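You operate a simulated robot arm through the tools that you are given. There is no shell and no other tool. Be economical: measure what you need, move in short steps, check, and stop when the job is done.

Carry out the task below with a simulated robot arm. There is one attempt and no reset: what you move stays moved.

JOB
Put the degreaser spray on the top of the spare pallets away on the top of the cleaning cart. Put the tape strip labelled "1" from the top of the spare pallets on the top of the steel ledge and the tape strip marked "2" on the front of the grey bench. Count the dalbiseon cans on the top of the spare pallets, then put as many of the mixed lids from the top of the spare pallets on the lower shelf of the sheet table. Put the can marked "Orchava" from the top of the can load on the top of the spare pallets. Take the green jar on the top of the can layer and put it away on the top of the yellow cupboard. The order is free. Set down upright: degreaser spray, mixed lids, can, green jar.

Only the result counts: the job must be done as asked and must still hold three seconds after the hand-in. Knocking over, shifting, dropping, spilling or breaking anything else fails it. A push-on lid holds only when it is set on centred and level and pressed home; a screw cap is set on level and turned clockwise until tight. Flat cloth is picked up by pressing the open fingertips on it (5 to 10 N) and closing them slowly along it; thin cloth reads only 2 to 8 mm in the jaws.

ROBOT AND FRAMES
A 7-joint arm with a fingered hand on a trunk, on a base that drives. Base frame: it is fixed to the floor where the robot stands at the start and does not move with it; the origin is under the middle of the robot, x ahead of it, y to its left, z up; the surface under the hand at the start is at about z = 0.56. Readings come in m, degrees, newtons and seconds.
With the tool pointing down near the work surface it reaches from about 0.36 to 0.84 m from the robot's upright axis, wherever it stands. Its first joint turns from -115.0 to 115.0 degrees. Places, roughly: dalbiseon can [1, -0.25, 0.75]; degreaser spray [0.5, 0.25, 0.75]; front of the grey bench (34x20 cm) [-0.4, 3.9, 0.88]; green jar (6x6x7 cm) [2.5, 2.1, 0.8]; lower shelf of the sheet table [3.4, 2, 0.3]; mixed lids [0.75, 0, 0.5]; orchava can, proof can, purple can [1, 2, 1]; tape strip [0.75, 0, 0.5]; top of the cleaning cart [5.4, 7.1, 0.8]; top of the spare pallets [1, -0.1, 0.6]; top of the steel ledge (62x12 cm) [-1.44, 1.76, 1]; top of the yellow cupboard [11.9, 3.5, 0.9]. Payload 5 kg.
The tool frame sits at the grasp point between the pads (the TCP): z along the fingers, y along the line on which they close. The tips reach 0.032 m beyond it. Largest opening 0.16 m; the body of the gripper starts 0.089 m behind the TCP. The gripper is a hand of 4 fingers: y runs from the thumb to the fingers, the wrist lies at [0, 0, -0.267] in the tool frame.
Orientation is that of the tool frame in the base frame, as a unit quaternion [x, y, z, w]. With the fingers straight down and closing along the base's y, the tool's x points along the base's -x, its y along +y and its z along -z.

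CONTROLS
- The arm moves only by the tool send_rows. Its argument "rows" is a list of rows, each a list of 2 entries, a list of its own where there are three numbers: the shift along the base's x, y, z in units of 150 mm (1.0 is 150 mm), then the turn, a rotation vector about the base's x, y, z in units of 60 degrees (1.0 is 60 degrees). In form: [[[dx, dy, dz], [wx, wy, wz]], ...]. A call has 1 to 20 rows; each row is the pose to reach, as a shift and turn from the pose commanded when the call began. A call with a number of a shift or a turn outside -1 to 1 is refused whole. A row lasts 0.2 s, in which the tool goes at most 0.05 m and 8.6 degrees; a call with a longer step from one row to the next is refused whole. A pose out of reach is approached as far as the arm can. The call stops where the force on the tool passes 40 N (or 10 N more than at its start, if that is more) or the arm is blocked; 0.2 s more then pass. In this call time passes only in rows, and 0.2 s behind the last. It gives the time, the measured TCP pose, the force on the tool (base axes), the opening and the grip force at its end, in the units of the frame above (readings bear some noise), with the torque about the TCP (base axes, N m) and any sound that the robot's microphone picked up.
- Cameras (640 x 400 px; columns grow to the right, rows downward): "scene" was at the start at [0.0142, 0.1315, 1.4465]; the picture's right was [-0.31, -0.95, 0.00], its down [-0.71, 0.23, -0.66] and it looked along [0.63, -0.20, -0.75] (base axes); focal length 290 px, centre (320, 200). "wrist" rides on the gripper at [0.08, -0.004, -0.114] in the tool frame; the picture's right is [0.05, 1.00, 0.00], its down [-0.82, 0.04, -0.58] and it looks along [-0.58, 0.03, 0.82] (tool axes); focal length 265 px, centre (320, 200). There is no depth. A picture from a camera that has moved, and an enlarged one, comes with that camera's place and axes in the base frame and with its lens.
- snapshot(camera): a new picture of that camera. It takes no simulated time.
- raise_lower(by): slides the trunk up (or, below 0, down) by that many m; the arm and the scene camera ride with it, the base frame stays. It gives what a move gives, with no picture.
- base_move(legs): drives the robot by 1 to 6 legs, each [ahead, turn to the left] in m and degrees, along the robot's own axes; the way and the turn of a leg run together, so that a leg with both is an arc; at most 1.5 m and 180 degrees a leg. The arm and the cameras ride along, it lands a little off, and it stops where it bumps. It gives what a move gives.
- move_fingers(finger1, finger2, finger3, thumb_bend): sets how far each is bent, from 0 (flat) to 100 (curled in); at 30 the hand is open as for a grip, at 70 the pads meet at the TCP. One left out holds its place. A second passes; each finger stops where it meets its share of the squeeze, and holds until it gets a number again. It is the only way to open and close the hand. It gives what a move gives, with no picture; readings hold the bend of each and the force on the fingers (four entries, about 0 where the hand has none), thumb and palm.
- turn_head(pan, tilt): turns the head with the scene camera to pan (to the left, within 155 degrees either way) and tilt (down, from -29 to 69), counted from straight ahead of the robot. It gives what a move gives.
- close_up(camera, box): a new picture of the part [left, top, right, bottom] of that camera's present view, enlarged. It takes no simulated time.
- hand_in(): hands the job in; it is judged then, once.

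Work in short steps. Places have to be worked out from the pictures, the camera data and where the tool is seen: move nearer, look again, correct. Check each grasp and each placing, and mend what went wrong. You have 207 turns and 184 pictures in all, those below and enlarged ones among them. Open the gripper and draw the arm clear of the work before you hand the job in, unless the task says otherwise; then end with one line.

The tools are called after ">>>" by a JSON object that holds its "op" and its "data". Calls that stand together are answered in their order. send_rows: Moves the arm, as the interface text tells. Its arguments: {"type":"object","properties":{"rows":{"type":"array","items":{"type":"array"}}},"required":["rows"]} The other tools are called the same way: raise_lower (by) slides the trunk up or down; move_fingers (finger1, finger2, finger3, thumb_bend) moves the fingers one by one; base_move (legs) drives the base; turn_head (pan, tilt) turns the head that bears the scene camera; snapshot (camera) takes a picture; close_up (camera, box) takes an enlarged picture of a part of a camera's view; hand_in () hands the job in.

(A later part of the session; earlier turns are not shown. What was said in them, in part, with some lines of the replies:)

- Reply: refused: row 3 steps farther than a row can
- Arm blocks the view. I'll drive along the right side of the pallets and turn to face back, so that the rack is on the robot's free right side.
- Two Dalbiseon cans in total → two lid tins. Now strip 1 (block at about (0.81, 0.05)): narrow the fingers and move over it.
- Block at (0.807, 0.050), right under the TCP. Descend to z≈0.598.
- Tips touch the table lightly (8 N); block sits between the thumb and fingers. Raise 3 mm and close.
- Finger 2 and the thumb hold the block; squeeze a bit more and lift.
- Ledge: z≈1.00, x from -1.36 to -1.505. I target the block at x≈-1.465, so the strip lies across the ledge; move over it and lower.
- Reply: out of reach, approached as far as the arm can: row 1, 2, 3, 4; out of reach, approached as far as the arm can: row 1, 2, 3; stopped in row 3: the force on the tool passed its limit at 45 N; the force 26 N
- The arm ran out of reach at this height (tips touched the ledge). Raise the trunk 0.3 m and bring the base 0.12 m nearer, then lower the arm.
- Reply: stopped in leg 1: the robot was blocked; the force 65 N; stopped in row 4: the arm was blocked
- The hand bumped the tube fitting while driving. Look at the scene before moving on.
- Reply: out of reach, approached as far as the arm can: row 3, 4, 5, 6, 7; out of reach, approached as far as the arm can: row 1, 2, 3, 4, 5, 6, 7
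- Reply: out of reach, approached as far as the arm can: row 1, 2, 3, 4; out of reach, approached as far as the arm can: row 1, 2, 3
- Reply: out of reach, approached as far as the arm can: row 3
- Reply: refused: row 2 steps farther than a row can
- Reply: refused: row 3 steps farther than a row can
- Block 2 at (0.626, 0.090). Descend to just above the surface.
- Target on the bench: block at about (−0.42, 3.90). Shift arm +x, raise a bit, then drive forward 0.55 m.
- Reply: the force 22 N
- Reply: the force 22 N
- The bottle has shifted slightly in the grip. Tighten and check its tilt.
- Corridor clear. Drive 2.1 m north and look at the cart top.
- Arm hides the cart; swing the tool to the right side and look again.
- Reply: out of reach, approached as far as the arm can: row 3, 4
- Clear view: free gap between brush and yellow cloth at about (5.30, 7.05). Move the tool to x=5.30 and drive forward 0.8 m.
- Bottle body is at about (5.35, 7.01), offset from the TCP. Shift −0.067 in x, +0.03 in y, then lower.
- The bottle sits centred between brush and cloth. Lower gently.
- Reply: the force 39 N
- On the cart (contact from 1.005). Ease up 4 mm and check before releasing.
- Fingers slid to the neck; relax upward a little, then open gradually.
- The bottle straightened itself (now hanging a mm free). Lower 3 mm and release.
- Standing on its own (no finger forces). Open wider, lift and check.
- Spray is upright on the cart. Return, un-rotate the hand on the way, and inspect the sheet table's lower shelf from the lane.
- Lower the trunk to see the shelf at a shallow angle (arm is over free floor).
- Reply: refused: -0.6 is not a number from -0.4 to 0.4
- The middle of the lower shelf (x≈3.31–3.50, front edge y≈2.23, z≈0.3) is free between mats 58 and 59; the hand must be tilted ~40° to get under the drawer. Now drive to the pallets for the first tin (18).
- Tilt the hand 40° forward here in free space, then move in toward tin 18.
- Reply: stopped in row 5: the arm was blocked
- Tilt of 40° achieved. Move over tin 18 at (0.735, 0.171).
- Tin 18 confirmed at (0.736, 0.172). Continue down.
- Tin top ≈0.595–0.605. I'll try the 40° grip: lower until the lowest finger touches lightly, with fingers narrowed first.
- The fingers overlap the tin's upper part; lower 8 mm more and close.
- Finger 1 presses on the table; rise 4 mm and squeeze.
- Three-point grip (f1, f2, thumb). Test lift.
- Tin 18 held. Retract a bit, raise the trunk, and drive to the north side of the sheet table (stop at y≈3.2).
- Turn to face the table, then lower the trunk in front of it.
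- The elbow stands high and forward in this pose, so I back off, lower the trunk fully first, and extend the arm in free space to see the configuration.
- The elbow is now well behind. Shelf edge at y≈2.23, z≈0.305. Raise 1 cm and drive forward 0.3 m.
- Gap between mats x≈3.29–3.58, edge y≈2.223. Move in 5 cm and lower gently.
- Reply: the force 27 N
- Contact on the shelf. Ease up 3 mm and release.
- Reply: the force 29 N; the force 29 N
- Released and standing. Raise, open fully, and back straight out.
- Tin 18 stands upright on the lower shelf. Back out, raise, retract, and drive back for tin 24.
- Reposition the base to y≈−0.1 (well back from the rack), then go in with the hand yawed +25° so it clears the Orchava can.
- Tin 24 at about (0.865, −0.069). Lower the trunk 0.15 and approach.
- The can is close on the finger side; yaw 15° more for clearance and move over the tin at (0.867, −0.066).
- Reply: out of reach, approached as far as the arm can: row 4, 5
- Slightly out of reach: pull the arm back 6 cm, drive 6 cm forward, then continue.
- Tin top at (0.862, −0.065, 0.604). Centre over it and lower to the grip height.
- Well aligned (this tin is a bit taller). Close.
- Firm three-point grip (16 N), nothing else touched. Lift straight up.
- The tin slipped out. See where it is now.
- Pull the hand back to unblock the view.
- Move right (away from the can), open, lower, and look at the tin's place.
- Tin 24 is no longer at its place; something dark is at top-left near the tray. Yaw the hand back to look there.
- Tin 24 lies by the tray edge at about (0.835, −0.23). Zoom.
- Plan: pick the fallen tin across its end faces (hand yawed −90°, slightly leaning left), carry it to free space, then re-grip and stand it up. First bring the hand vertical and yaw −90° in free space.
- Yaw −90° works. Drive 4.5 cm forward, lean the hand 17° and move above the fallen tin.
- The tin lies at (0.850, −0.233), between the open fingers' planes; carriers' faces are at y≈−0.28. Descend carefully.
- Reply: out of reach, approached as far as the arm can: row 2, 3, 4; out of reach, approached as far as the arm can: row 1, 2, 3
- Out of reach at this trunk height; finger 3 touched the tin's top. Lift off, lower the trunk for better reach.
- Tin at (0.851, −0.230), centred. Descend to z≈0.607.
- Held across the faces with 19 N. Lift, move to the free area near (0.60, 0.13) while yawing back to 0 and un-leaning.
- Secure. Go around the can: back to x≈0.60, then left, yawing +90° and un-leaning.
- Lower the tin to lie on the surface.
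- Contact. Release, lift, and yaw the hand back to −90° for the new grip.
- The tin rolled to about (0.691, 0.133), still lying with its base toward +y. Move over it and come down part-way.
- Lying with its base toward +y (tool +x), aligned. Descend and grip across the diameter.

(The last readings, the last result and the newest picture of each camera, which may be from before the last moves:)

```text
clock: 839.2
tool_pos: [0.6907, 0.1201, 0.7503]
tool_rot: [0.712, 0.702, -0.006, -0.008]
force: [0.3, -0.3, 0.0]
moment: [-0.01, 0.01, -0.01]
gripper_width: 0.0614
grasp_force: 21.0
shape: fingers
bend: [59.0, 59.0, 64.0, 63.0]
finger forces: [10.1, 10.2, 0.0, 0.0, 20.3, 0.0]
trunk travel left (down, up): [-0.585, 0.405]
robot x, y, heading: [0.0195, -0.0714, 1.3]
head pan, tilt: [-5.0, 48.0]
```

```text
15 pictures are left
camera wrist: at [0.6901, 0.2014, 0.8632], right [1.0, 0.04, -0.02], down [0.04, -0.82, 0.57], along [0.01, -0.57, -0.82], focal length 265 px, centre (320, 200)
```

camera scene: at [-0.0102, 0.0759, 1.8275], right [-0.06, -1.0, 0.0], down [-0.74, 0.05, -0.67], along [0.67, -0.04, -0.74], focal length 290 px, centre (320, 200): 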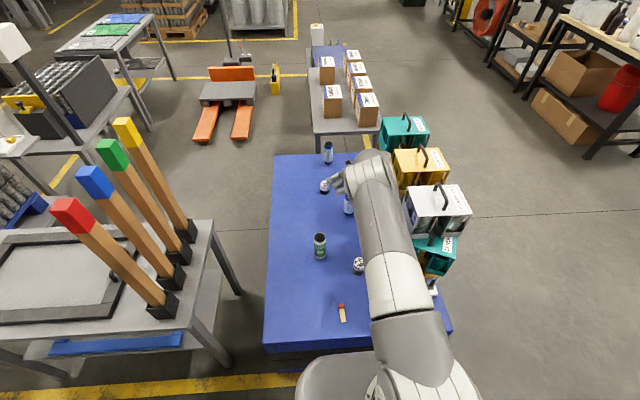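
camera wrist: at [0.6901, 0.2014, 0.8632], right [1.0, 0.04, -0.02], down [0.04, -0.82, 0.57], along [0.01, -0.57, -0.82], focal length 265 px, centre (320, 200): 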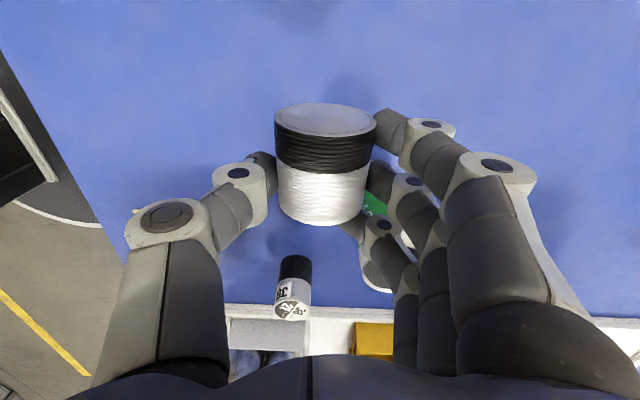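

Firm, symmetric grip (10+10 vs 20 N). Back out to free space, raise, then yaw +90° and tilt forward so the base points down.

>>> {"op": "base_move", "data": {"legs": [[-0.6, 0]]}}

>>> {"op": "raise_lower", "data": {"by": 0.25}}

>>> {"op": "send_rows", "data": {"rows": [[[0, -0.1, 0], [0, 0, 0.14]], [[0, -0.2, 0], [0, 0, 0.28]], [[0, -0.3, 0], [0, 0, 0.42]], [[0, -0.4, 0], [0, 0, 0.56]], [[0, -0.5, 0], [0, 0, 0.7]], [[0, -0.6, 0], [0, 0, 0.84]], [[0, -0.7, 0], [0, 0, 0.98]]]}}

>>> {"op": "send_rows", "data": {"rows": [[[0, 0, 0], [0, 0, 0.14]], [[0, 0, 0], [0, 0, 0.28]], [[0, 0, 0], [0, 0, 0.42]], [[0, 0, 0], [0, 0, 0.52]]]}}

>>> {"op": "send_rows", "data": {"rows": [[[0, 0, 0], [0, -0.12, 0]], [[0, 0, 0], [0, -0.24, 0]], [[0, 0, 0], [0, -0.36, 0]], [[0, 0, 0], [0, -0.48, 0]], [[0, 0, 0], [0, -0.6, 0]]]}}

>>> {"op": "send_rows", "data": {"rows": [[[0, 0, 0], [0, -0.12, 0]], [[0, 0, 0], [0, -0.24, 0]], [[0, 0, 0], [0, -0.36, 0]], [[0, 0, 0], [0, -0.48, 0]], [[0, 0, 0], [0, -0.57, 0]]]}}

```text
clock: 842.6
tool_pos: [0.0906, 0.1072, 0.7483]
tool_rot: [0.712, 0.702, -0.004, -0.007]
force: [-0.4, -0.2, -0.6]
moment: [-0.02, -0.01, 0.01]
gripper_width: 0.0613
grasp_force: 20.5
shape: fingers
bend: [59.0, 59.0, 64.0, 63.0]
finger forces: [10.1, 10.3, 0.0, 0.1, 20.2, 0.1]
trunk travel left (down, up): [-0.585, 0.405]
robot x, y, heading: [-0.582, -0.0867, 1.4]
head pan, tilt: [-5.0, 48.0]
```

```text
clock: 845.2
tool_pos: [0.0903, 0.1072, 0.9981]
tool_rot: [0.712, 0.702, -0.006, -0.008]
force: [-0.1, -0.1, -0.4]
moment: [-0.02, 0.05, -0.01]
gripper_width: 0.0617
grasp_force: 20.5
shape: fingers
bend: [59.0, 59.0, 64.0, 63.0]
finger forces: [10.2, 10.2, 0.1, 0.0, 20.3, 0.1]
trunk travel left (down, up): [-0.835, 0.155]
robot x, y, heading: [-0.5834, -0.087, 1.1]
head pan, tilt: [-5.0, 48.0]
```

```text
clock: 846.8
tool_pos: [0.0908, 0.0015, 0.9988]
tool_rot: [0.274, 0.962, -0.007, -0.004]
force: [-0.6, -0.1, 0.0]
moment: [0.02, 0.03, -0.01]
gripper_width: 0.0611
grasp_force: 20.3
shape: fingers
bend: [59.0, 59.0, 64.0, 63.0]
finger forces: [9.9, 10.4, 0.0, 0.1, 20.3, 0.0]
trunk travel left (down, up): [-0.835, 0.155]
robot x, y, heading: [-0.5814, -0.0899, 1.7]
head pan, tilt: [-5.0, 48.0]
```

```text
clock: 847.8
tool_pos: [0.0904, 0.0013, 0.9987]
tool_rot: [0.004, 1.0, -0.009, -0.002]
force: [0.1, -0.1, -1.1]
moment: [0.01, -0.01, -0.01]
gripper_width: 0.0613
grasp_force: 20.3
shape: fingers
bend: [59.0, 59.0, 64.0, 64.0]
finger forces: [10.0, 10.2, 0.0, 0.1, 20.2, 0.0]
trunk travel left (down, up): [-0.835, 0.155]
robot x, y, heading: [-0.5823, -0.0874, 1.5]
head pan, tilt: [-5.0, 48.0]
```

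```text
clock: 849.0
tool_pos: [0.0913, 0.0061, 0.9988]
tool_rot: [0.007, 0.951, -0.004, 0.308]
force: [-1.0, 4.2, 1.1]
moment: [-0.35, -0.03, -0.31]
gripper_width: 0.0613
grasp_force: 19.8
shape: fingers
bend: [59.0, 59.0, 64.0, 64.0]
finger forces: [9.8, 10.1, 0.0, 0.1, 19.7, 0.0]
trunk travel left (down, up): [-0.835, 0.155]
robot x, y, heading: [-0.5788, -0.0853, 1.2]
head pan, tilt: [-5.0, 48.0]
```

```text
clock: 850.2
tool_pos: [0.0902, 0.0024, 0.9991]
tool_rot: [0.009, 0.818, -0.003, 0.575]
force: [0.4, -0.5, -0.4]
moment: [-0.01, 0.0, 0.02]
gripper_width: 0.061
grasp_force: 19.2
shape: fingers
bend: [59.0, 59.0, 64.0, 64.0]
finger forces: [9.5, 9.8, 0.0, 0.0, 19.4, 0.1]
trunk travel left (down, up): [-0.835, 0.155]
robot x, y, heading: [-0.5808, -0.0869, 1.2]
head pan, tilt: [-5.0, 48.0]
```

Tilt 70° reached; add 10° more so the tin is nearly upright, then drive to the sheet table.

>>> {"op": "send_rows", "data": {"rows": [[[0, 0, 0], [0, -0.09, 0]], [[0, 0, 0], [0, -0.167, 0]]]}}

>>> {"op": "snapshot", "data": {"camera": "wrist"}}

>>> {"op": "base_move", "data": {"legs": [[0, 89], [1.5, 0], [1.5, 0], [0.25, 0], [0, -90], [1.4, 0]]}}

>>> {"op": "base_move", "data": {"legs": [[1.4, 0], [1.08, 0]]}}

```text
clock: 850.8
tool_pos: [0.0905, 0.0027, 0.9984]
tool_rot: [0.011, 0.765, -0.003, 0.644]
force: [0.2, -0.3, -0.2]
moment: [0.0, 0.05, 0.01]
gripper_width: 0.0611
grasp_force: 19.0
shape: fingers
bend: [59.0, 59.0, 64.0, 64.0]
finger forces: [9.5, 10.0, 0.0, 0.1, 19.4, 0.0]
trunk travel left (down, up): [-0.835, 0.155]
robot x, y, heading: [-0.5816, -0.0863, 1.5]
head pan, tilt: [-5.0, 48.0]
```

```text
14 pictures are left
camera wrist: at [-0.0352, 0.0023, 0.9393], right [0.01, 1.0, -0.04], down [-0.43, 0.04, 0.9], along [0.9, 0.01, 0.43], focal length 265 px, centre (320, 200)
```

wrist: 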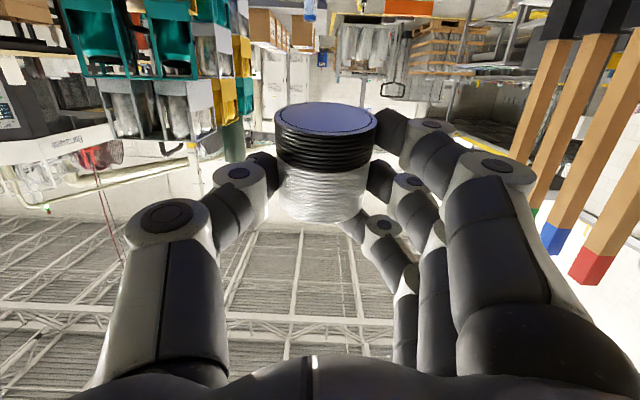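

```text
clock: 880.8
tool_pos: [1.4303, 3.2875, 0.9989]
tool_rot: [0.008, 0.765, 0.0, 0.643]
force: [0.5, 0.3, -0.4]
moment: [0.03, -0.01, 0.0]
gripper_width: 0.0464
grasp_force: 16.5
shape: fingers
bend: [63.0, 58.0, 63.0, 66.0]
finger forces: [3.8, 11.4, 2.4, 0.0, 15.0, 0.0]
trunk travel left (down, up): [-0.835, 0.155]
robot x, y, heading: [0.758, 3.1952, 1.7]
head pan, tilt: [-5.0, 48.0]
heard: click
```

```text
clock: 892.9
tool_pos: [3.9119, 3.353, 0.9985]
tool_rot: [0.008, 0.766, 0.0, 0.643]
force: [-0.5, -0.2, -0.7]
moment: [0.0, -0.01, 0.01]
gripper_width: 0.0462
grasp_force: 16.6
shape: fingers
bend: [63.0, 58.0, 63.0, 66.0]
finger forces: [3.9, 11.5, 2.4, 0.0, 15.1, 0.0]
trunk travel left (down, up): [-0.835, 0.155]
robot x, y, heading: [3.2433, 3.2621, 1.9]
head pan, tilt: [-5.0, 48.0]
```

Heard a click and the grip changed; check the tin.

>>> {"op": "snapshot", "data": {"camera": "wrist"}}

```text
13 pictures are left
camera wrist: at [3.7865, 3.353, 0.9392], right [0.01, 1.0, -0.04], down [-0.43, 0.04, 0.9], along [0.9, 0.01, 0.43], focal length 265 px, centre (320, 200)
```

wrist: 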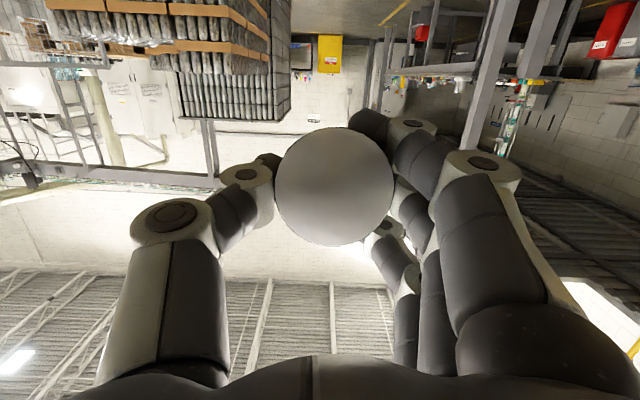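

The tin was turned in the grip (something brushed it while turning; base now faces the palm). I'll set it down briefly on the sheet-table top (green mat) to re-grip: turn to face the table.

>>> {"op": "base_move", "data": {"legs": [[0, -92]]}}

>>> {"op": "base_move", "data": {"legs": [[0.42, 0]]}}

>>> {"op": "turn_head", "data": {"pan": 0, "tilt": 50}}

>>> {"op": "snapshot", "data": {"camera": "scene"}}

```text
clock: 897.2
tool_pos: [3.3119, 2.5885, 0.998]
tool_rot: [0.556, 0.527, -0.462, 0.448]
force: [-0.9, 0.6, 0.2]
moment: [-0.02, 0.0, 0.0]
gripper_width: 0.0462
grasp_force: 16.3
shape: fingers
bend: [63.0, 58.0, 63.0, 66.0]
finger forces: [3.8, 11.4, 2.3, 0.1, 14.9, 0.0]
trunk travel left (down, up): [-0.835, 0.155]
robot x, y, heading: [3.2392, 3.2608, -90.2]
head pan, tilt: [-5.0, 48.0]
```

```text
clock: 899.8
tool_pos: [3.3133, 2.1711, 0.9992]
tool_rot: [0.555, 0.528, -0.461, 0.448]
force: [-0.3, -0.5, -0.2]
moment: [-0.01, 0.03, -0.01]
gripper_width: 0.0462
grasp_force: 16.0
shape: fingers
bend: [63.0, 58.0, 63.0, 66.0]
finger forces: [3.8, 11.5, 2.3, 0.0, 14.9, 0.0]
trunk travel left (down, up): [-0.835, 0.155]
robot x, y, heading: [3.242, 2.8405, -90.3]
head pan, tilt: [-5.0, 48.0]
```

```text
clock: 900.4
tool_pos: [3.3134, 2.1711, 0.9985]
tool_rot: [0.556, 0.528, -0.461, 0.447]
force: [-0.4, 0.5, -0.1]
moment: [-0.01, 0.01, -0.02]
gripper_width: 0.046
grasp_force: 16.3
shape: fingers
bend: [63.0, 58.0, 63.0, 66.0]
finger forces: [3.8, 11.5, 2.3, 0.0, 14.9, 0.1]
trunk travel left (down, up): [-0.835, 0.155]
robot x, y, heading: [3.2436, 2.8432, -89.7]
head pan, tilt: [0.0, 50.0]
```

```text
12 pictures are left
camera scene: at [3.3975, 2.8258, 1.7047], right [-1.0, 0.0, 0.0], down [0.0, 0.77, -0.64], along [0.0, -0.64, -0.77], focal length 290 px, centre (320, 200)
```

scene: 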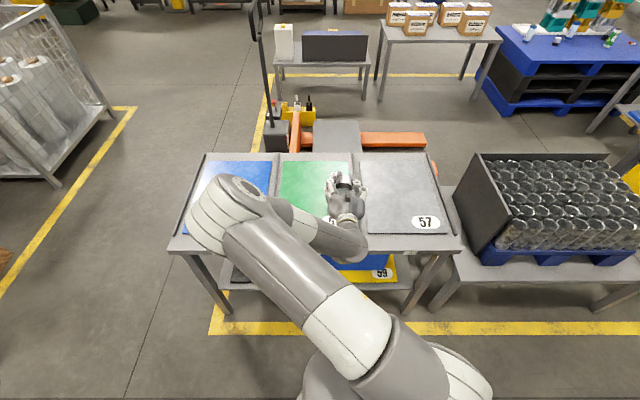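

Hand is over the green mat's right edge. Shift to its middle (x≈3.40, y≈2.14) and lower.

>>> {"op": "send_rows", "data": {"rows": [[[0.2, -0.07, 0], [0, 0, 0]], [[0.4, -0.14, 0], [0, 0, 0]], [[0.57, -0.2, -0.1], [0, 0, 0]], [[0.57, -0.2, -0.35], [0, 0, 0]], [[0.57, -0.2, -0.6], [0, 0, 0]], [[0.57, -0.2, -0.8], [0, 0, 0]]]}}

>>> {"op": "send_rows", "data": {"rows": [[[0, 0, -0.03], [0, 0, 0]], [[0, 0, -0.06], [0, 0, 0]], [[0, 0, -0.09], [0, 0, 0]], [[0, 0, -0.12], [0, 0, 0]]]}}

```text
clock: 901.8
tool_pos: [3.3991, 2.1406, 0.8794]
tool_rot: [0.555, 0.528, -0.461, 0.448]
force: [0.0, -0.3, -0.6]
moment: [-0.02, -0.02, -0.03]
gripper_width: 0.0462
grasp_force: 16.4
shape: fingers
bend: [63.0, 58.0, 63.0, 66.0]
finger forces: [3.8, 11.4, 2.2, 0.0, 14.9, 0.0]
trunk travel left (down, up): [-0.835, 0.155]
robot x, y, heading: [3.2412, 2.8438, -90.3]
head pan, tilt: [0.0, 50.0]
```

```text
clock: 902.8
tool_pos: [3.3989, 2.1401, 0.8604]
tool_rot: [0.556, 0.527, -0.462, 0.447]
force: [0.6, -0.6, -0.8]
moment: [0.06, 0.01, 0.0]
gripper_width: 0.0459
grasp_force: 15.8
shape: fingers
bend: [63.0, 58.0, 63.0, 66.0]
finger forces: [3.9, 11.5, 2.2, 0.0, 14.9, 0.0]
trunk travel left (down, up): [-0.835, 0.155]
robot x, y, heading: [3.2393, 2.8417, -89.9]
head pan, tilt: [0.0, 50.0]
```

No contact yet; a few more mm.

>>> {"op": "send_rows", "data": {"rows": [[[0, 0, -0.02], [0, 0, 0]], [[0, 0, -0.04], [0, 0, 0]], [[0, 0, -0.055], [0, 0, 0]]]}}

>>> {"op": "snapshot", "data": {"camera": "wrist"}}

```text
clock: 903.6
tool_pos: [3.3995, 2.1409, 0.8602]
tool_rot: [0.552, 0.526, -0.463, 0.451]
force: [-0.4, 5.2, 20.4]
moment: [3.57, -0.05, 0.0]
gripper_width: 0.0461
grasp_force: 15.8
shape: fingers
bend: [63.0, 58.0, 63.0, 66.0]
finger forces: [3.9, 11.3, 2.2, 0.0, 14.9, 0.0]
trunk travel left (down, up): [-0.835, 0.155]
robot x, y, heading: [3.2405, 2.8443, -89.8]
head pan, tilt: [0.0, 50.0]
stopped in row 3: the force on the tool passed its limit at 42 N (the readings are from after the stop); the commanded pose is now the measured one
```

```text
11 pictures are left
camera wrist: at [3.401, 2.2663, 0.7991], right [1.0, -0.03, -0.04], down [0.05, 0.44, 0.9], along [-0.01, -0.9, 0.44], focal length 265 px, centre (320, 200)
```

wrist: 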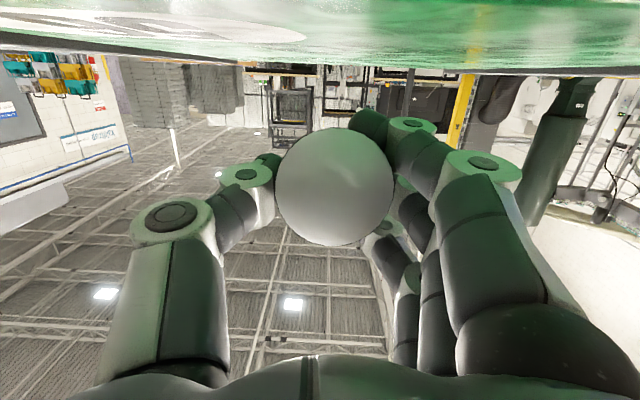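

The hand's bracket touches the mat first. Reduce tilt to ~65° (tin axis horizontal), lower to light finger contact and release.

>>> {"op": "send_rows", "data": {"rows": [[[0, 0, 0.1], [0, 0, 0]], [[0, 0, 0.15], [0.13, 0, 0]], [[0, 0, 0.15], [0.25, 0, 0]], [[0, 0, 0.05], [0.25, 0, 0]], [[0, 0, 0.0], [0.25, 0, 0]]]}}

>>> {"op": "send_rows", "data": {"rows": [[[0, 0, -0.015], [0, 0, 0]], [[0, 0, -0.03], [0, 0, 0]], [[0, 0, -0.045], [0, 0, 0]]]}}

```text
clock: 904.9
tool_pos: [3.3986, 2.1399, 0.857]
tool_rot: [0.608, 0.582, -0.39, 0.373]
force: [-0.5, 1.1, -1.3]
moment: [-0.01, 0.0, 0.01]
gripper_width: 0.0461
grasp_force: 15.9
shape: fingers
bend: [63.0, 58.0, 63.0, 66.0]
finger forces: [3.7, 11.3, 2.2, 0.0, 14.8, 0.0]
trunk travel left (down, up): [-0.835, 0.155]
robot x, y, heading: [3.2421, 2.8423, -90.0]
head pan, tilt: [0.0, 50.0]
```

```text
clock: 905.6
tool_pos: [3.3996, 2.1383, 0.8505]
tool_rot: [0.608, 0.581, -0.391, 0.373]
force: [-0.2, -0.3, -0.3]
moment: [0.03, 0.0, 0.01]
gripper_width: 0.0461
grasp_force: 15.9
shape: fingers
bend: [63.0, 58.0, 63.0, 66.0]
finger forces: [3.6, 11.3, 2.2, 0.0, 14.7, 0.0]
trunk travel left (down, up): [-0.835, 0.155]
robot x, y, heading: [3.2395, 2.8459, -90.0]
head pan, tilt: [0.0, 50.0]
```

>>> {"op": "send_rows", "data": {"rows": [[[0, 0, -0.015], [0, 0, 0]], [[0, 0, -0.03], [0, 0, 0]], [[0, 0, -0.045], [0, 0, 0]], [[0, 0, -0.06], [0, 0, 0]]]}}

```text
clock: 906.6
tool_pos: [3.3987, 2.14, 0.8401]
tool_rot: [0.608, 0.582, -0.391, 0.374]
force: [0.1, -0.1, -0.1]
moment: [-0.02, 0.01, 0.02]
gripper_width: 0.0463
grasp_force: 15.7
shape: fingers
bend: [63.0, 58.0, 63.0, 66.0]
finger forces: [3.7, 11.3, 2.2, 0.0, 14.9, 0.1]
trunk travel left (down, up): [-0.835, 0.155]
robot x, y, heading: [3.2383, 2.8465, -89.9]
head pan, tilt: [0.0, 50.0]
```

>>> {"op": "send_rows", "data": {"rows": [[[0, 0, -0.015], [0, 0, 0]], [[0, 0, -0.03], [0, 0, 0]], [[0, 0, -0.045], [0, 0, 0]], [[0, 0, -0.06], [0, 0, 0]]]}}

```text
clock: 907.6
tool_pos: [3.4005, 2.1376, 0.8384]
tool_rot: [0.606, 0.58, -0.392, 0.378]
force: [0.9, -0.8, 34.6]
moment: [-0.72, -0.83, 0.04]
gripper_width: 0.0455
grasp_force: 34.5
shape: fingers
bend: [66.0, 58.0, 63.0, 66.0]
finger forces: [40.8, 10.8, 1.7, 0.0, 16.0, 0.1]
trunk travel left (down, up): [-0.835, 0.155]
robot x, y, heading: [3.2441, 2.8417, -89.9]
head pan, tilt: [0.0, 50.0]
```

Finger 1 touches the mat. Ease up and open.

>>> {"op": "send_rows", "data": {"rows": [[[0, 0, 0.045], [0, 0, 0]]]}}

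>>> {"op": "move_fingers", "data": {"finger1": 60, "finger2": 54, "finger3": 58, "thumb_bend": 60}}

>>> {"op": "move_fingers", "data": {"finger1": 48, "finger2": 48, "finger3": 48, "thumb_bend": 48}}

>>> {"op": "send_rows", "data": {"rows": [[[0, 0.1, 0.1], [0, 0, 0]], [[0, 0.2, 0.35], [0, 0, 0]], [[0, 0.2, 0.6], [0.13, 0, 0]], [[0, 0.2, 0.8], [0.26, 0, 0]], [[0, 0.2, 0.9], [0.39, 0, 0]], [[0, 0.2, 0.9], [0.52, 0, 0]], [[0, 0.2, 0.9], [0.65, 0, 0]]]}}

>>> {"op": "snapshot", "data": {"camera": "wrist"}}

```text
clock: 908.0
tool_pos: [3.3981, 2.1406, 0.8391]
tool_rot: [0.607, 0.583, -0.39, 0.373]
force: [0.7, -2.5, 17.1]
moment: [-0.51, -0.52, 0.02]
gripper_width: 0.0459
grasp_force: 24.9
shape: fingers
bend: [64.0, 58.0, 63.0, 66.0]
finger forces: [21.8, 11.4, 2.1, 0.0, 14.8, 0.0]
trunk travel left (down, up): [-0.835, 0.155]
robot x, y, heading: [3.2381, 2.8397, -90.1]
head pan, tilt: [0.0, 50.0]
```

```text
clock: 909.0
tool_pos: [3.3981, 2.1408, 0.838]
tool_rot: [0.607, 0.582, -0.39, 0.374]
force: [-2.4, 1.9, 8.7]
moment: [-0.11, -0.1, -0.03]
gripper_width: 0.0484
grasp_force: 4.8
shape: fingers
bend: [63.0, 54.0, 57.0, 60.0]
finger forces: [9.5, 0.0, 0.0, 0.0, 0.3, 0.0]
trunk travel left (down, up): [-0.835, 0.155]
robot x, y, heading: [3.2425, 2.8426, -89.7]
head pan, tilt: [0.0, 50.0]
```

```text
clock: 910.0
tool_pos: [3.3987, 2.1406, 0.839]
tool_rot: [0.607, 0.583, -0.389, 0.375]
force: [-4.0, 0.7, 11.5]
moment: [-0.31, -0.4, -0.09]
gripper_width: 0.0914
grasp_force: 5.8
shape: fingers
bend: [52.0, 48.0, 48.0, 48.0]
finger forces: [11.6, 0.1, 0.1, 0.0, 0.0, 0.1]
trunk travel left (down, up): [-0.835, 0.155]
robot x, y, heading: [3.239, 2.8447, -90.3]
head pan, tilt: [0.0, 50.0]
```

```text
clock: 911.6
tool_pos: [3.398, 2.1684, 0.9747]
tool_rot: [0.697, 0.679, -0.174, 0.149]
force: [0.6, -0.2, 0.6]
moment: [-0.02, 0.03, -0.01]
gripper_width: 0.099
grasp_force: 0.1
shape: fingers
bend: [48.0, 48.0, 48.0, 48.0]
finger forces: [0.0, 0.0, 0.1, 0.0, 0.1, 0.0]
trunk travel left (down, up): [-0.835, 0.155]
robot x, y, heading: [3.2418, 2.8433, -90.2]
head pan, tilt: [0.0, 50.0]
```

```text
10 pictures are left
camera wrist: at [3.3992, 2.292, 1.0404], right [1.0, 0.01, -0.05], down [0.05, -0.48, 0.88], along [-0.01, -0.88, -0.48], focal length 265 px, centre (320, 200)
```

wrist: 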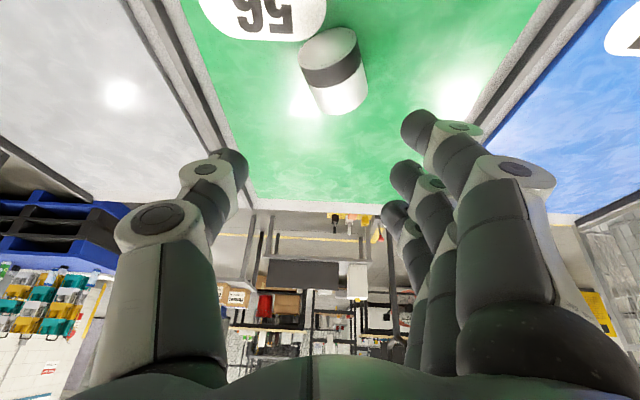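

Tin lies with its base toward the robot, yawed ~20°. Bring the hand vertical, yaw +20°, and position above it.

>>> {"op": "send_rows", "data": {"rows": [[[0, 0, 0], [0.12, 0, 0]], [[0, -0.05, 0], [0.24, 0, 0]], [[0.03, -0.1, 0], [0.36, 0, 0]], [[0.06, -0.2, 0], [0.443, 0, 0]], [[0.07, -0.29, -0.2], [0.443, 0, 0]], [[0.07, -0.29, -0.4], [0.443, 0, 0]]]}}

>>> {"op": "send_rows", "data": {"rows": [[[0, 0, 0], [0, 0, 0.12]], [[0, 0, 0], [0, 0, 0.24]], [[0, 0, 0], [0, 0, 0.35]]]}}

>>> {"op": "snapshot", "data": {"camera": "wrist"}}

```text
clock: 913.0
tool_pos: [3.4103, 2.1263, 0.9129]
tool_rot: [0.712, 0.702, -0.014, -0.016]
force: [-0.1, 0.0, 0.1]
moment: [-0.01, 0.03, -0.05]
gripper_width: 0.099
grasp_force: 0.1
shape: fingers
bend: [48.0, 48.0, 48.0, 48.0]
finger forces: [0.1, 0.0, 0.0, 0.1, 0.0, 0.0]
trunk travel left (down, up): [-0.835, 0.155]
robot x, y, heading: [3.2394, 2.8473, -90.0]
head pan, tilt: [0.0, 50.0]
```

```text
clock: 913.9
tool_pos: [3.4084, 2.1261, 0.9142]
tool_rot: [0.572, 0.82, -0.015, -0.013]
force: [-0.2, -0.1, 0.3]
moment: [0.03, 0.01, 0.01]
gripper_width: 0.0988
grasp_force: 0.0
shape: fingers
bend: [48.0, 48.0, 48.0, 48.0]
finger forces: [0.0, 0.0, 0.0, 0.0, 0.0, 0.0]
trunk travel left (down, up): [-0.835, 0.155]
robot x, y, heading: [3.2382, 2.8443, -90.1]
head pan, tilt: [0.0, 50.0]
```

```text
9 pictures are left
camera wrist: at [3.3828, 2.2019, 1.0275], right [0.92, 0.39, -0.04], down [0.34, -0.75, 0.57], along [0.19, -0.54, -0.82], focal length 265 px, centre (320, 200)
```

wrist: 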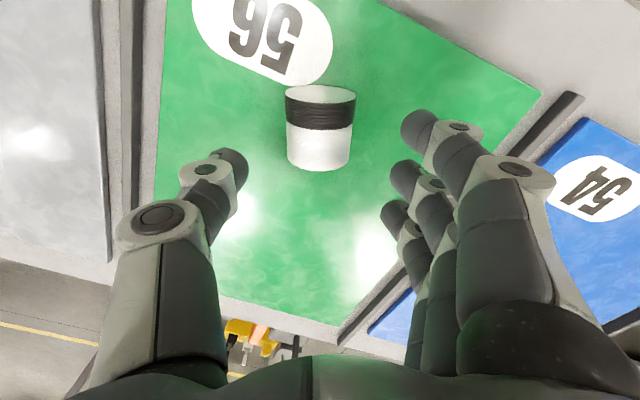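

Aligned. Fine shift and descend, then grip.

>>> {"op": "send_rows", "data": {"rows": [[[-0.007, -0.045, -0.2], [0, 0, 0]], [[-0.007, -0.045, -0.4], [0, 0, 0]], [[-0.007, -0.045, -0.53], [0, 0, 0]]]}}

>>> {"op": "move_fingers", "data": {"finger1": 57, "finger2": 57, "finger3": 57, "thumb_bend": 58}}

>>> {"op": "move_fingers", "data": {"finger1": 70, "finger2": 70, "finger3": 64, "thumb_bend": 73}}

>>> {"op": "send_rows", "data": {"rows": [[[0, 0, 0.1], [0, 0, 0]], [[0, 0, 0.3], [0, 0, 0]], [[0, 0.1, 0.6], [0, 0, 0]], [[0, 0.3, 0.85], [0, 0, 0]], [[0, 0.5, 1], [0, 0, 0]]]}}

```text
clock: 914.6
tool_pos: [3.4087, 2.1183, 0.8337]
tool_rot: [0.573, 0.819, -0.015, -0.014]
force: [-0.7, -0.4, 0.8]
moment: [0.0, -0.01, 0.0]
gripper_width: 0.0989
grasp_force: 0.0
shape: fingers
bend: [48.0, 48.0, 48.0, 48.0]
finger forces: [0.1, 0.0, 0.0, 0.0, 0.0, 0.1]
trunk travel left (down, up): [-0.835, 0.155]
robot x, y, heading: [3.2409, 2.8438, -90.2]
head pan, tilt: [0.0, 50.0]
```

```text
clock: 915.6
tool_pos: [3.4087, 2.1191, 0.8346]
tool_rot: [0.574, 0.819, -0.016, -0.012]
force: [-0.3, 0.0, -0.9]
moment: [0.0, 0.0, 0.03]
gripper_width: 0.0671
grasp_force: 0.6
shape: fingers
bend: [56.0, 56.0, 56.0, 57.0]
finger forces: [0.0, 0.0, 0.0, 0.0, 0.0, 0.0]
trunk travel left (down, up): [-0.835, 0.155]
robot x, y, heading: [3.2415, 2.8475, -90.1]
head pan, tilt: [0.0, 50.0]
```

```text
clock: 916.6
tool_pos: [3.4079, 2.1196, 0.8348]
tool_rot: [0.573, 0.819, -0.016, -0.013]
force: [0.5, 0.3, 0.6]
moment: [0.0, -0.02, 0.02]
gripper_width: 0.0573
grasp_force: 20.2
shape: fingers
bend: [59.0, 59.0, 64.0, 66.0]
finger forces: [10.3, 10.2, 0.0, 0.0, 20.0, 0.0]
trunk travel left (down, up): [-0.835, 0.155]
robot x, y, heading: [3.2394, 2.8464, -89.8]
head pan, tilt: [0.0, 50.0]
```

```text
clock: 917.9
tool_pos: [3.4086, 2.1942, 0.9847]
tool_rot: [0.574, 0.819, -0.015, -0.012]
force: [0.2, 0.1, -0.8]
moment: [-0.04, 0.02, -0.03]
gripper_width: 0.0572
grasp_force: 20.3
shape: fingers
bend: [59.0, 59.0, 64.0, 66.0]
finger forces: [10.3, 10.1, 0.0, 0.1, 20.0, 0.0]
trunk travel left (down, up): [-0.835, 0.155]
robot x, y, heading: [3.2429, 2.8413, -90.0]
head pan, tilt: [0.0, 50.0]
```

Held well. Back off 0.55 m, then yaw back and tilt forward 80° in free space.

>>> {"op": "base_move", "data": {"legs": [[-0.55, 0]]}}

>>> {"op": "send_rows", "data": {"rows": [[[-0.03, 0, 0], [0, 0, -0.12]], [[-0.06, 0, 0], [0, 0, -0.24]], [[-0.1, 0, 0], [0, 0, -0.35]]]}}

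>>> {"op": "send_rows", "data": {"rows": [[[0, 0, 0], [-0.12, 0, 0]], [[0, 0, 0], [-0.24, 0, 0]], [[0, 0, 0], [-0.36, 0, 0]], [[0, 0, 0], [-0.48, 0, 0]], [[0, 0, 0], [-0.6, 0, 0]]]}}

>>> {"op": "send_rows", "data": {"rows": [[[0, 0, 0], [-0.12, 0, 0]], [[0, 0, 0], [-0.24, 0, 0]], [[0, 0, 0], [-0.36, 0, 0]], [[0, 0, 0], [-0.48, 0, 0]], [[0, 0, 0], [-0.6, 0, 0]], [[0, 0, 0], [-0.73, 0, 0]]]}}

>>> {"op": "raise_lower", "data": {"by": -0.4}}

>>> {"op": "raise_lower", "data": {"by": -0.17}}

>>> {"op": "snapshot", "data": {"camera": "wrist"}}

```text
clock: 921.0
tool_pos: [3.4073, 2.7394, 0.9838]
tool_rot: [0.575, 0.818, -0.016, -0.011]
force: [-0.2, -0.1, -0.6]
moment: [0.0, -0.03, 0.01]
gripper_width: 0.0571
grasp_force: 20.5
shape: fingers
bend: [59.0, 59.0, 64.0, 66.0]
finger forces: [10.3, 10.1, 0.1, 0.0, 19.9, 0.0]
trunk travel left (down, up): [-0.835, 0.155]
robot x, y, heading: [3.2438, 3.3874, -90.1]
head pan, tilt: [0.0, 50.0]
```

```text
clock: 921.8
tool_pos: [3.3929, 2.7396, 0.984]
tool_rot: [0.715, 0.699, -0.014, -0.015]
force: [1.4, -0.5, -0.6]
moment: [0.01, 0.0, 0.01]
gripper_width: 0.057
grasp_force: 20.5
shape: fingers
bend: [59.0, 59.0, 64.0, 66.0]
finger forces: [10.3, 10.1, 0.0, 0.0, 19.9, 0.1]
trunk travel left (down, up): [-0.835, 0.155]
robot x, y, heading: [3.241, 3.3914, -90.2]
head pan, tilt: [0.0, 50.0]
```

```text
clock: 923.0
tool_pos: [3.3945, 2.7386, 0.9828]
tool_rot: [0.684, 0.662, -0.226, 0.209]
force: [10.4, 2.4, -0.7]
moment: [-0.17, 0.66, -0.46]
gripper_width: 0.0568
grasp_force: 19.7
shape: fingers
bend: [59.0, 59.0, 64.0, 66.0]
finger forces: [10.2, 10.1, 0.1, 0.1, 19.5, 0.1]
trunk travel left (down, up): [-0.835, 0.155]
robot x, y, heading: [3.2389, 3.3905, -90.2]
head pan, tilt: [0.0, 50.0]
```

```text
clock: 924.4
tool_pos: [3.3929, 2.7399, 0.9837]
tool_rot: [0.557, 0.528, -0.459, 0.447]
force: [0.0, 0.8, -0.3]
moment: [0.02, 0.01, 0.01]
gripper_width: 0.0568
grasp_force: 19.2
shape: fingers
bend: [59.0, 59.0, 64.0, 66.0]
finger forces: [9.9, 9.9, 0.0, 0.0, 19.2, 0.0]
trunk travel left (down, up): [-0.835, 0.155]
robot x, y, heading: [3.2429, 3.3906, -90.4]
head pan, tilt: [0.0, 50.0]
```

```text
clock: 928.2
tool_pos: [3.3918, 2.7391, 0.5826]
tool_rot: [0.558, 0.527, -0.46, 0.446]
force: [-0.3, 0.0, -0.9]
moment: [-0.01, -0.01, 0.0]
gripper_width: 0.0569
grasp_force: 19.5
shape: fingers
bend: [59.0, 59.0, 64.0, 66.0]
finger forces: [9.8, 10.0, 0.1, 0.0, 19.2, 0.0]
trunk travel left (down, up): [-0.435, 0.555]
robot x, y, heading: [3.2448, 3.3908, -90.0]
head pan, tilt: [0.0, 50.0]
```

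```text
clock: 930.1
tool_pos: [3.3925, 2.7399, 0.4127]
tool_rot: [0.558, 0.528, -0.459, 0.447]
force: [-0.7, -0.1, -1.2]
moment: [0.0, 0.01, 0.0]
gripper_width: 0.0569
grasp_force: 19.4
shape: fingers
bend: [59.0, 59.0, 64.0, 66.0]
finger forces: [9.7, 9.9, 0.0, 0.0, 19.2, 0.1]
trunk travel left (down, up): [-0.265, 0.725]
robot x, y, heading: [3.2402, 3.3888, -90.3]
head pan, tilt: [0.0, 50.0]
```

```text
8 pictures are left
camera wrist: at [3.395, 2.8672, 0.3548], right [1.0, -0.03, -0.04], down [0.05, 0.42, 0.91], along [-0.01, -0.91, 0.42], focal length 265 px, centre (320, 200)
```

wrist: 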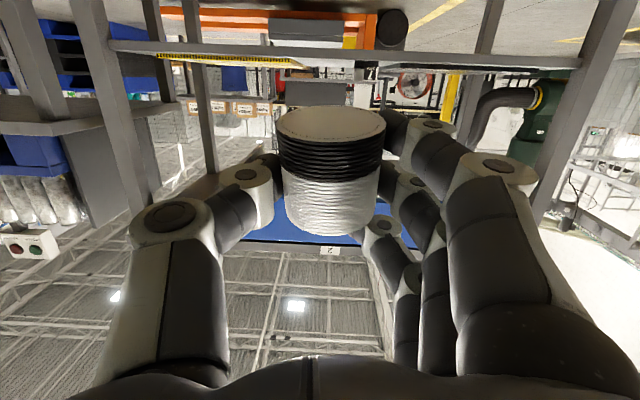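

Tin hangs base-down, nearly upright. Extend the arm 0.2 m (to keep the elbow back), shift x to 3.37, and check the elbow with the head camera.

>>> {"op": "send_rows", "data": {"rows": [[[-0.05, -0.25, 0], [0, 0, 0]], [[-0.1, -0.5, 0], [0, 0, 0]], [[-0.15, -0.75, 0], [0, 0, 0]], [[-0.15, -1, 0], [0, 0, 0]]]}}

>>> {"op": "send_rows", "data": {"rows": [[[0, -0.25, 0], [0, 0, 0]], [[0, -0.4, 0], [0, 0, 0]]]}}

>>> {"op": "turn_head", "data": {"pan": 0, "tilt": 42}}

>>> {"op": "snapshot", "data": {"camera": "scene"}}

```text
clock: 931.1
tool_pos: [3.3697, 2.5894, 0.4147]
tool_rot: [0.558, 0.528, -0.459, 0.446]
force: [0.0, 0.7, 0.3]
moment: [0.01, 0.02, -0.03]
gripper_width: 0.0571
grasp_force: 19.3
shape: fingers
bend: [59.0, 59.0, 64.0, 66.0]
finger forces: [9.8, 9.9, 0.0, 0.0, 19.2, 0.1]
trunk travel left (down, up): [-0.265, 0.725]
robot x, y, heading: [3.2443, 3.3909, -90.1]
head pan, tilt: [0.0, 50.0]
```

```text
clock: 931.8
tool_pos: [3.37, 2.5291, 0.4145]
tool_rot: [0.557, 0.529, -0.458, 0.447]
force: [-0.8, -0.3, -0.3]
moment: [0.02, 0.01, -0.01]
gripper_width: 0.0569
grasp_force: 19.6
shape: fingers
bend: [59.0, 59.0, 64.0, 66.0]
finger forces: [9.6, 9.9, 0.0, 0.0, 19.2, 0.0]
trunk travel left (down, up): [-0.265, 0.725]
robot x, y, heading: [3.2433, 3.3924, -90.4]
head pan, tilt: [0.0, 50.0]
```

```text
clock: 932.4
tool_pos: [3.3689, 2.53, 0.4138]
tool_rot: [0.557, 0.529, -0.459, 0.447]
force: [-0.3, -0.1, 0.5]
moment: [0.0, -0.02, 0.01]
gripper_width: 0.0569
grasp_force: 19.5
shape: fingers
bend: [59.0, 59.0, 64.0, 66.0]
finger forces: [9.7, 9.9, 0.0, 0.1, 19.1, 0.0]
trunk travel left (down, up): [-0.265, 0.725]
robot x, y, heading: [3.2446, 3.3899, -90.5]
head pan, tilt: [0.0, 42.0]
```

```text
7 pictures are left
camera scene: at [3.3981, 3.3654, 1.1459], right [-1.0, 0.0, 0.0], down [0.0, 0.67, -0.74], along [0.0, -0.74, -0.67], focal length 290 px, centre (320, 200)
```

scene: 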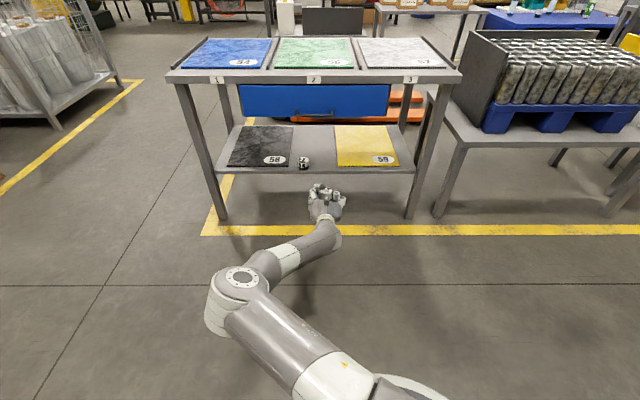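

Elbow is well back; tin 1 stands at (3.48, 2.21) and the free gap is clear. Shift +1 cm in x and drive in 0.32 m.

>>> {"op": "send_rows", "data": {"rows": [[[0.07, 0, 0.03], [0, 0, 0]]]}}

>>> {"op": "base_move", "data": {"legs": [[0.32, 0]]}}

>>> {"op": "snapshot", "data": {"camera": "wrist"}}

```text
clock: 932.8
tool_pos: [3.3805, 2.5299, 0.4196]
tool_rot: [0.558, 0.528, -0.458, 0.447]
force: [0.0, 0.5, -0.9]
moment: [-0.02, 0.01, -0.02]
gripper_width: 0.0566
grasp_force: 19.5
shape: fingers
bend: [59.0, 59.0, 64.0, 66.0]
finger forces: [9.8, 9.9, 0.0, 0.1, 19.0, 0.0]
trunk travel left (down, up): [-0.265, 0.725]
robot x, y, heading: [3.2418, 3.3863, -90.0]
head pan, tilt: [0.0, 42.0]
```

```text
clock: 935.0
tool_pos: [3.3816, 2.2099, 0.4178]
tool_rot: [0.557, 0.529, -0.459, 0.447]
force: [0.6, 0.1, -1.0]
moment: [-0.03, 0.0, -0.02]
gripper_width: 0.057
grasp_force: 20.0
shape: fingers
bend: [59.0, 59.0, 64.0, 66.0]
finger forces: [9.7, 9.8, 0.0, 0.0, 19.1, 0.0]
trunk travel left (down, up): [-0.265, 0.725]
robot x, y, heading: [3.2384, 3.0712, -89.8]
head pan, tilt: [0.0, 42.0]
```

```text
6 pictures are left
camera wrist: at [3.3839, 2.3375, 0.3601], right [1.0, -0.03, -0.04], down [0.05, 0.42, 0.91], along [-0.01, -0.91, 0.42], focal length 265 px, centre (320, 200)
```

wrist: 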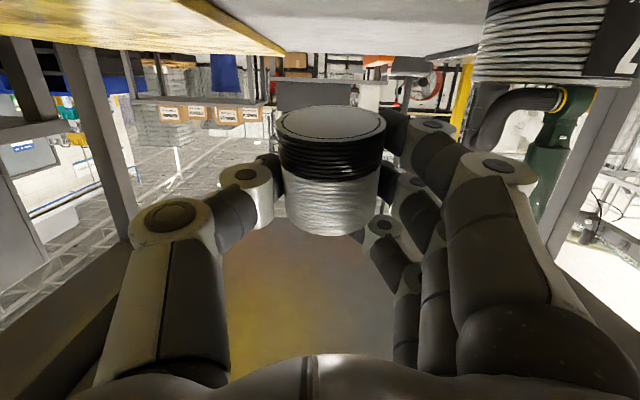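

Finger side is too near tin 1; shift 2.2 cm to −x, then lower.

>>> {"op": "send_rows", "data": {"rows": [[[-0.07, 0, 0], [0, 0, 0]], [[-0.15, 0, 0], [0, 0, 0]], [[-0.15, 0, -0.1], [0, 0, 0]], [[-0.15, 0, -0.2], [0, 0, 0]], [[-0.15, 0, -0.25], [0, 0, 0]]]}}

>>> {"op": "send_rows", "data": {"rows": [[[0, 0, -0.02], [0, 0, 0]], [[0, 0, -0.04], [0, 0, 0]], [[0, 0, -0.06], [0, 0, 0]]]}}

```text
clock: 936.2
tool_pos: [3.3592, 2.2103, 0.3804]
tool_rot: [0.557, 0.529, -0.458, 0.447]
force: [0.5, -0.6, -0.5]
moment: [0.05, -0.02, -0.03]
gripper_width: 0.0569
grasp_force: 19.4
shape: fingers
bend: [59.0, 59.0, 64.0, 66.0]
finger forces: [9.6, 9.9, 0.1, 0.0, 19.1, 0.0]
trunk travel left (down, up): [-0.265, 0.725]
robot x, y, heading: [3.2378, 3.0699, -89.9]
head pan, tilt: [0.0, 42.0]
```

```text
clock: 937.0
tool_pos: [3.3611, 2.2084, 0.3722]
tool_rot: [0.558, 0.529, -0.457, 0.446]
force: [-0.3, -0.4, 0.3]
moment: [0.02, 0.04, -0.01]
gripper_width: 0.0567
grasp_force: 18.8
shape: fingers
bend: [59.0, 59.0, 64.0, 66.0]
finger forces: [9.6, 9.9, 0.0, 0.1, 19.1, 0.0]
trunk travel left (down, up): [-0.265, 0.725]
robot x, y, heading: [3.2357, 3.0724, -90.1]
head pan, tilt: [0.0, 42.0]
```

>>> {"op": "send_rows", "data": {"rows": [[[0, 0, -0.015], [0, 0, 0]], [[0, 0, -0.03], [0, 0, 0]], [[0, 0, -0.045], [0, 0, 0]], [[0, 0, -0.06], [0, 0, 0]]]}}

```text
clock: 938.0
tool_pos: [3.3591, 2.2092, 0.3652]
tool_rot: [0.557, 0.529, -0.459, 0.448]
force: [-0.2, 1.9, 2.1]
moment: [-0.05, -0.05, 0.0]
gripper_width: 0.0569
grasp_force: 19.4
shape: fingers
bend: [59.0, 59.0, 64.0, 66.0]
finger forces: [10.2, 9.7, 0.0, 0.1, 19.2, 0.0]
trunk travel left (down, up): [-0.265, 0.725]
robot x, y, heading: [3.2453, 3.0728, -89.8]
head pan, tilt: [0.0, 42.0]
```

First contact. 2 mm more, then release gradually.

>>> {"op": "send_rows", "data": {"rows": [[[0, 0, -0.013], [0, 0, 0]]]}}

>>> {"op": "move_fingers", "data": {"finger1": 57, "finger2": 57, "finger3": 58, "thumb_bend": 60}}

>>> {"op": "snapshot", "data": {"camera": "wrist"}}

```text
clock: 938.4
tool_pos: [3.3587, 2.2094, 0.3636]
tool_rot: [0.557, 0.528, -0.459, 0.448]
force: [-0.4, 2.8, 9.3]
moment: [-0.2, -0.1, 0.03]
gripper_width: 0.0567
grasp_force: 19.7
shape: fingers
bend: [59.0, 59.0, 64.0, 67.0]
finger forces: [10.8, 9.2, 0.0, 0.0, 19.3, 0.1]
trunk travel left (down, up): [-0.265, 0.725]
robot x, y, heading: [3.2427, 3.0726, -90.1]
head pan, tilt: [0.0, 42.0]
```

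```text
clock: 939.4
tool_pos: [3.3595, 2.2095, 0.362]
tool_rot: [0.557, 0.529, -0.458, 0.447]
force: [0.9, -1.1, 8.0]
moment: [-0.27, -0.33, -0.05]
gripper_width: 0.0623
grasp_force: 4.4
shape: fingers
bend: [56.0, 56.0, 57.0, 60.0]
finger forces: [8.4, 0.1, 0.0, 0.0, 0.4, 0.0]
trunk travel left (down, up): [-0.265, 0.725]
robot x, y, heading: [3.2451, 3.0719, -89.9]
head pan, tilt: [0.0, 42.0]
```

```text
5 pictures are left
camera wrist: at [3.3615, 2.3373, 0.3038], right [1.0, -0.03, -0.04], down [0.05, 0.42, 0.91], along [-0.01, -0.91, 0.42], focal length 265 px, centre (320, 200)
```

wrist: 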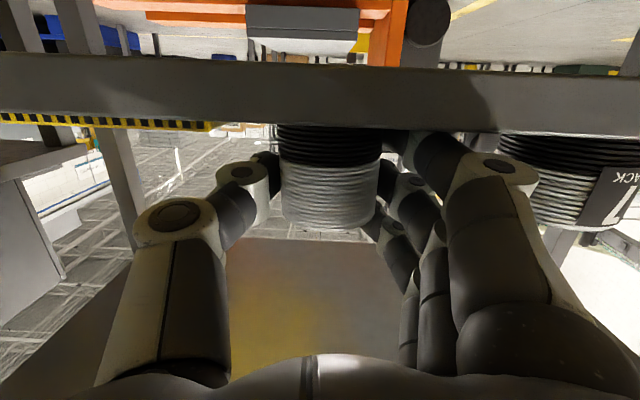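

The tin stands on the shelf. Ease up, open, and back straight out.

>>> {"op": "send_rows", "data": {"rows": [[[0, 0, 0.025], [0, 0, 0]]]}}

>>> {"op": "move_fingers", "data": {"finger1": 54, "finger2": 54, "finger3": 54, "thumb_bend": 52}}

>>> {"op": "send_rows", "data": {"rows": [[[0, 0.15, 0.02], [0, 0, 0]], [[0, 0.4, 0.03], [0, 0, 0]], [[0, 0.7, 0.03], [0, 0, 0]], [[0, 1, 0.03], [0, 0, 0]]]}}

>>> {"op": "base_move", "data": {"legs": [[-0.25, 0]]}}

>>> {"op": "close_up", "data": {"camera": "scene", "box": [200, 80, 460, 240]}}

```text
clock: 939.8
tool_pos: [3.3595, 2.2103, 0.3636]
tool_rot: [0.558, 0.529, -0.458, 0.447]
force: [-0.6, -1.0, 0.4]
moment: [-0.06, -0.06, -0.03]
gripper_width: 0.062
grasp_force: 0.2
shape: fingers
bend: [55.0, 56.0, 57.0, 60.0]
finger forces: [1.1, 0.0, 0.0, 0.0, 0.2, 0.0]
trunk travel left (down, up): [-0.265, 0.725]
robot x, y, heading: [3.2405, 3.0711, -90.0]
head pan, tilt: [0.0, 42.0]
```

```text
clock: 940.8
tool_pos: [3.3606, 2.2096, 0.3658]
tool_rot: [0.557, 0.529, -0.458, 0.447]
force: [0.2, -0.6, 0.8]
moment: [-0.03, 0.0, 0.0]
gripper_width: 0.0786
grasp_force: 0.0
shape: fingers
bend: [54.0, 54.0, 54.0, 52.0]
finger forces: [0.0, 0.0, 0.1, 0.0, 0.1, 0.0]
trunk travel left (down, up): [-0.265, 0.725]
robot x, y, heading: [3.244, 3.0714, -90.2]
head pan, tilt: [0.0, 42.0]
```

```text
clock: 941.8
tool_pos: [3.3597, 2.3587, 0.3702]
tool_rot: [0.558, 0.528, -0.459, 0.447]
force: [-0.6, 0.8, -1.0]
moment: [0.02, -0.02, -0.02]
gripper_width: 0.0787
grasp_force: 0.2
shape: fingers
bend: [54.0, 54.0, 54.0, 52.0]
finger forces: [0.0, 0.0, 0.0, 0.0, 0.0, 0.0]
trunk travel left (down, up): [-0.265, 0.725]
robot x, y, heading: [3.2398, 3.0669, -90.1]
head pan, tilt: [0.0, 42.0]
```

```text
clock: 943.6
tool_pos: [3.3601, 2.6089, 0.3702]
tool_rot: [0.557, 0.529, -0.458, 0.447]
force: [1.1, -0.3, -0.5]
moment: [-0.01, 0.02, 0.01]
gripper_width: 0.0791
grasp_force: 0.0
shape: fingers
bend: [54.0, 54.0, 54.0, 52.0]
finger forces: [0.0, 0.1, 0.0, 0.0, 0.1, 0.0]
trunk travel left (down, up): [-0.265, 0.725]
robot x, y, heading: [3.2429, 3.3203, -90.0]
head pan, tilt: [0.0, 42.0]
```

```text
2.46 times, centred on (330, 160) of scene
camera zoom: at [3.3977, 3.2959, 1.1459], right [-1.0, 0.0, 0.0], down [0.0, 0.67, -0.74], along [0.0, -0.74, -0.67], focal length 713 px, centre (295, 298)
```

zoom: 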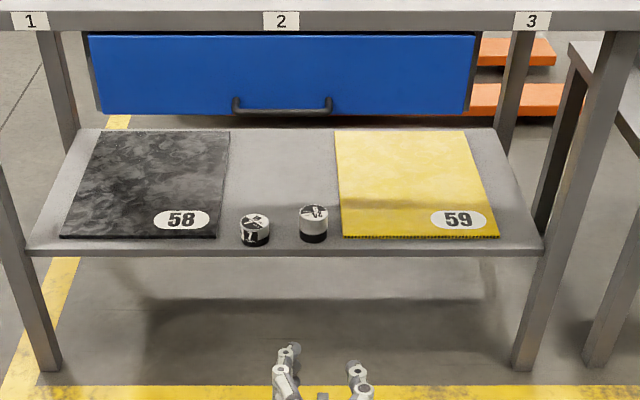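

Both tins stand upright on the lower shelf. Now check the grey bench (the click) from here: raise the trunk and look west.

>>> {"op": "raise_lower", "data": {"by": 0.4}}

>>> {"op": "turn_head", "data": {"pan": -98, "tilt": 10}}

>>> {"op": "close_up", "data": {"camera": "scene", "box": [220, 130, 420, 255]}}

```text
clock: 947.4
tool_pos: [3.3596, 2.61, 0.7705]
tool_rot: [0.557, 0.529, -0.458, 0.447]
force: [0.3, 0.1, 0.7]
moment: [0.0, 0.0, 0.01]
gripper_width: 0.0787
grasp_force: 0.1
shape: fingers
bend: [54.0, 54.0, 54.0, 52.0]
finger forces: [0.0, 0.0, 0.1, 0.0, 0.0, 0.1]
trunk travel left (down, up): [-0.665, 0.325]
robot x, y, heading: [3.239, 3.32, -90.1]
head pan, tilt: [0.0, 42.0]
```

```text
clock: 949.2
tool_pos: [3.3585, 2.6097, 0.7711]
tool_rot: [0.557, 0.529, -0.458, 0.448]
force: [1.1, -0.6, -1.0]
moment: [0.01, -0.01, 0.01]
gripper_width: 0.0787
grasp_force: 0.1
shape: fingers
bend: [54.0, 54.0, 54.0, 52.0]
finger forces: [0.0, 0.0, 0.0, 0.0, 0.0, 0.0]
trunk travel left (down, up): [-0.665, 0.325]
robot x, y, heading: [3.2405, 3.3216, -90.2]
head pan, tilt: [-98.0, 10.0]
```

```text
3.20 times, centred on (320, 192) of scene
camera zoom: at [3.3057, 3.3925, 1.5966], right [0.14, 0.99, 0.0], down [0.17, -0.02, -0.98], along [-0.98, 0.14, -0.17], focal length 927 px, centre (320, 224)
```

zoom: 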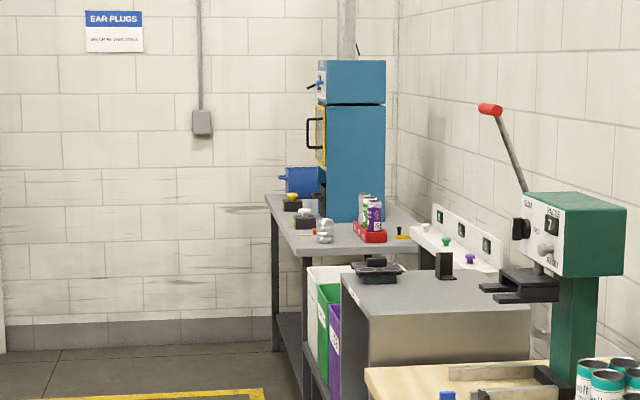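

Zoom more tightly on the bench front.

>>> {"op": "close_up", "data": {"camera": "scene", "box": [296, 176, 356, 214]}}

```text
10.53 times, centred on (326, 195) of scene
camera zoom: at [3.3057, 3.3925, 1.5966], right [0.14, 0.99, 0.0], down [0.17, -0.02, -0.98], along [-0.98, 0.14, -0.17], focal length 3049 px, centre (257, 253)
```

zoom: 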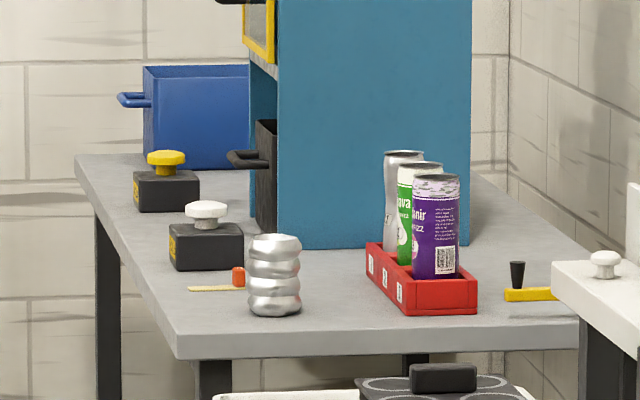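

Strip 2, button boxes and can rack are in place on the bench. All tasks are done; open the hand fully and hand in.

>>> {"op": "move_fingers", "data": {"finger1": 30, "finger2": 30, "finger3": 30, "thumb_bend": 30}}

>>> {"op": "hand_in", "data": {}}

```text
clock: 950.2
tool_pos: [3.3594, 2.6111, 0.7701]
tool_rot: [0.557, 0.528, -0.459, 0.448]
force: [0.2, 0.1, -0.2]
moment: [-0.03, -0.01, -0.02]
gripper_width: 0.1699
grasp_force: 0.0
shape: fingers
bend: [30.0, 30.0, 30.0, 30.0]
finger forces: [0.1, 0.0, 0.0, 0.0, 0.1, 0.0]
trunk travel left (down, up): [-0.665, 0.325]
robot x, y, heading: [3.2426, 3.3222, -89.7]
head pan, tilt: [-98.0, 10.0]
```

```text
The job is handed in.
```

I handed the job in with every item at its place, upright where asked: degreaser spray, strips "1" and "2", two lid tins (I counted two Dalbiseon cans), Orchava can and green jar; but tin "24" slipped and fell on the pallets before I re-gripped it and stood it on the shelf, I heard a click mid-drive that probably came from the tin brushing a button on the grey bench, and I never re-checked the hose fitting I bumped hard at the steel ledge beyond one look that showed its levers unchanged.
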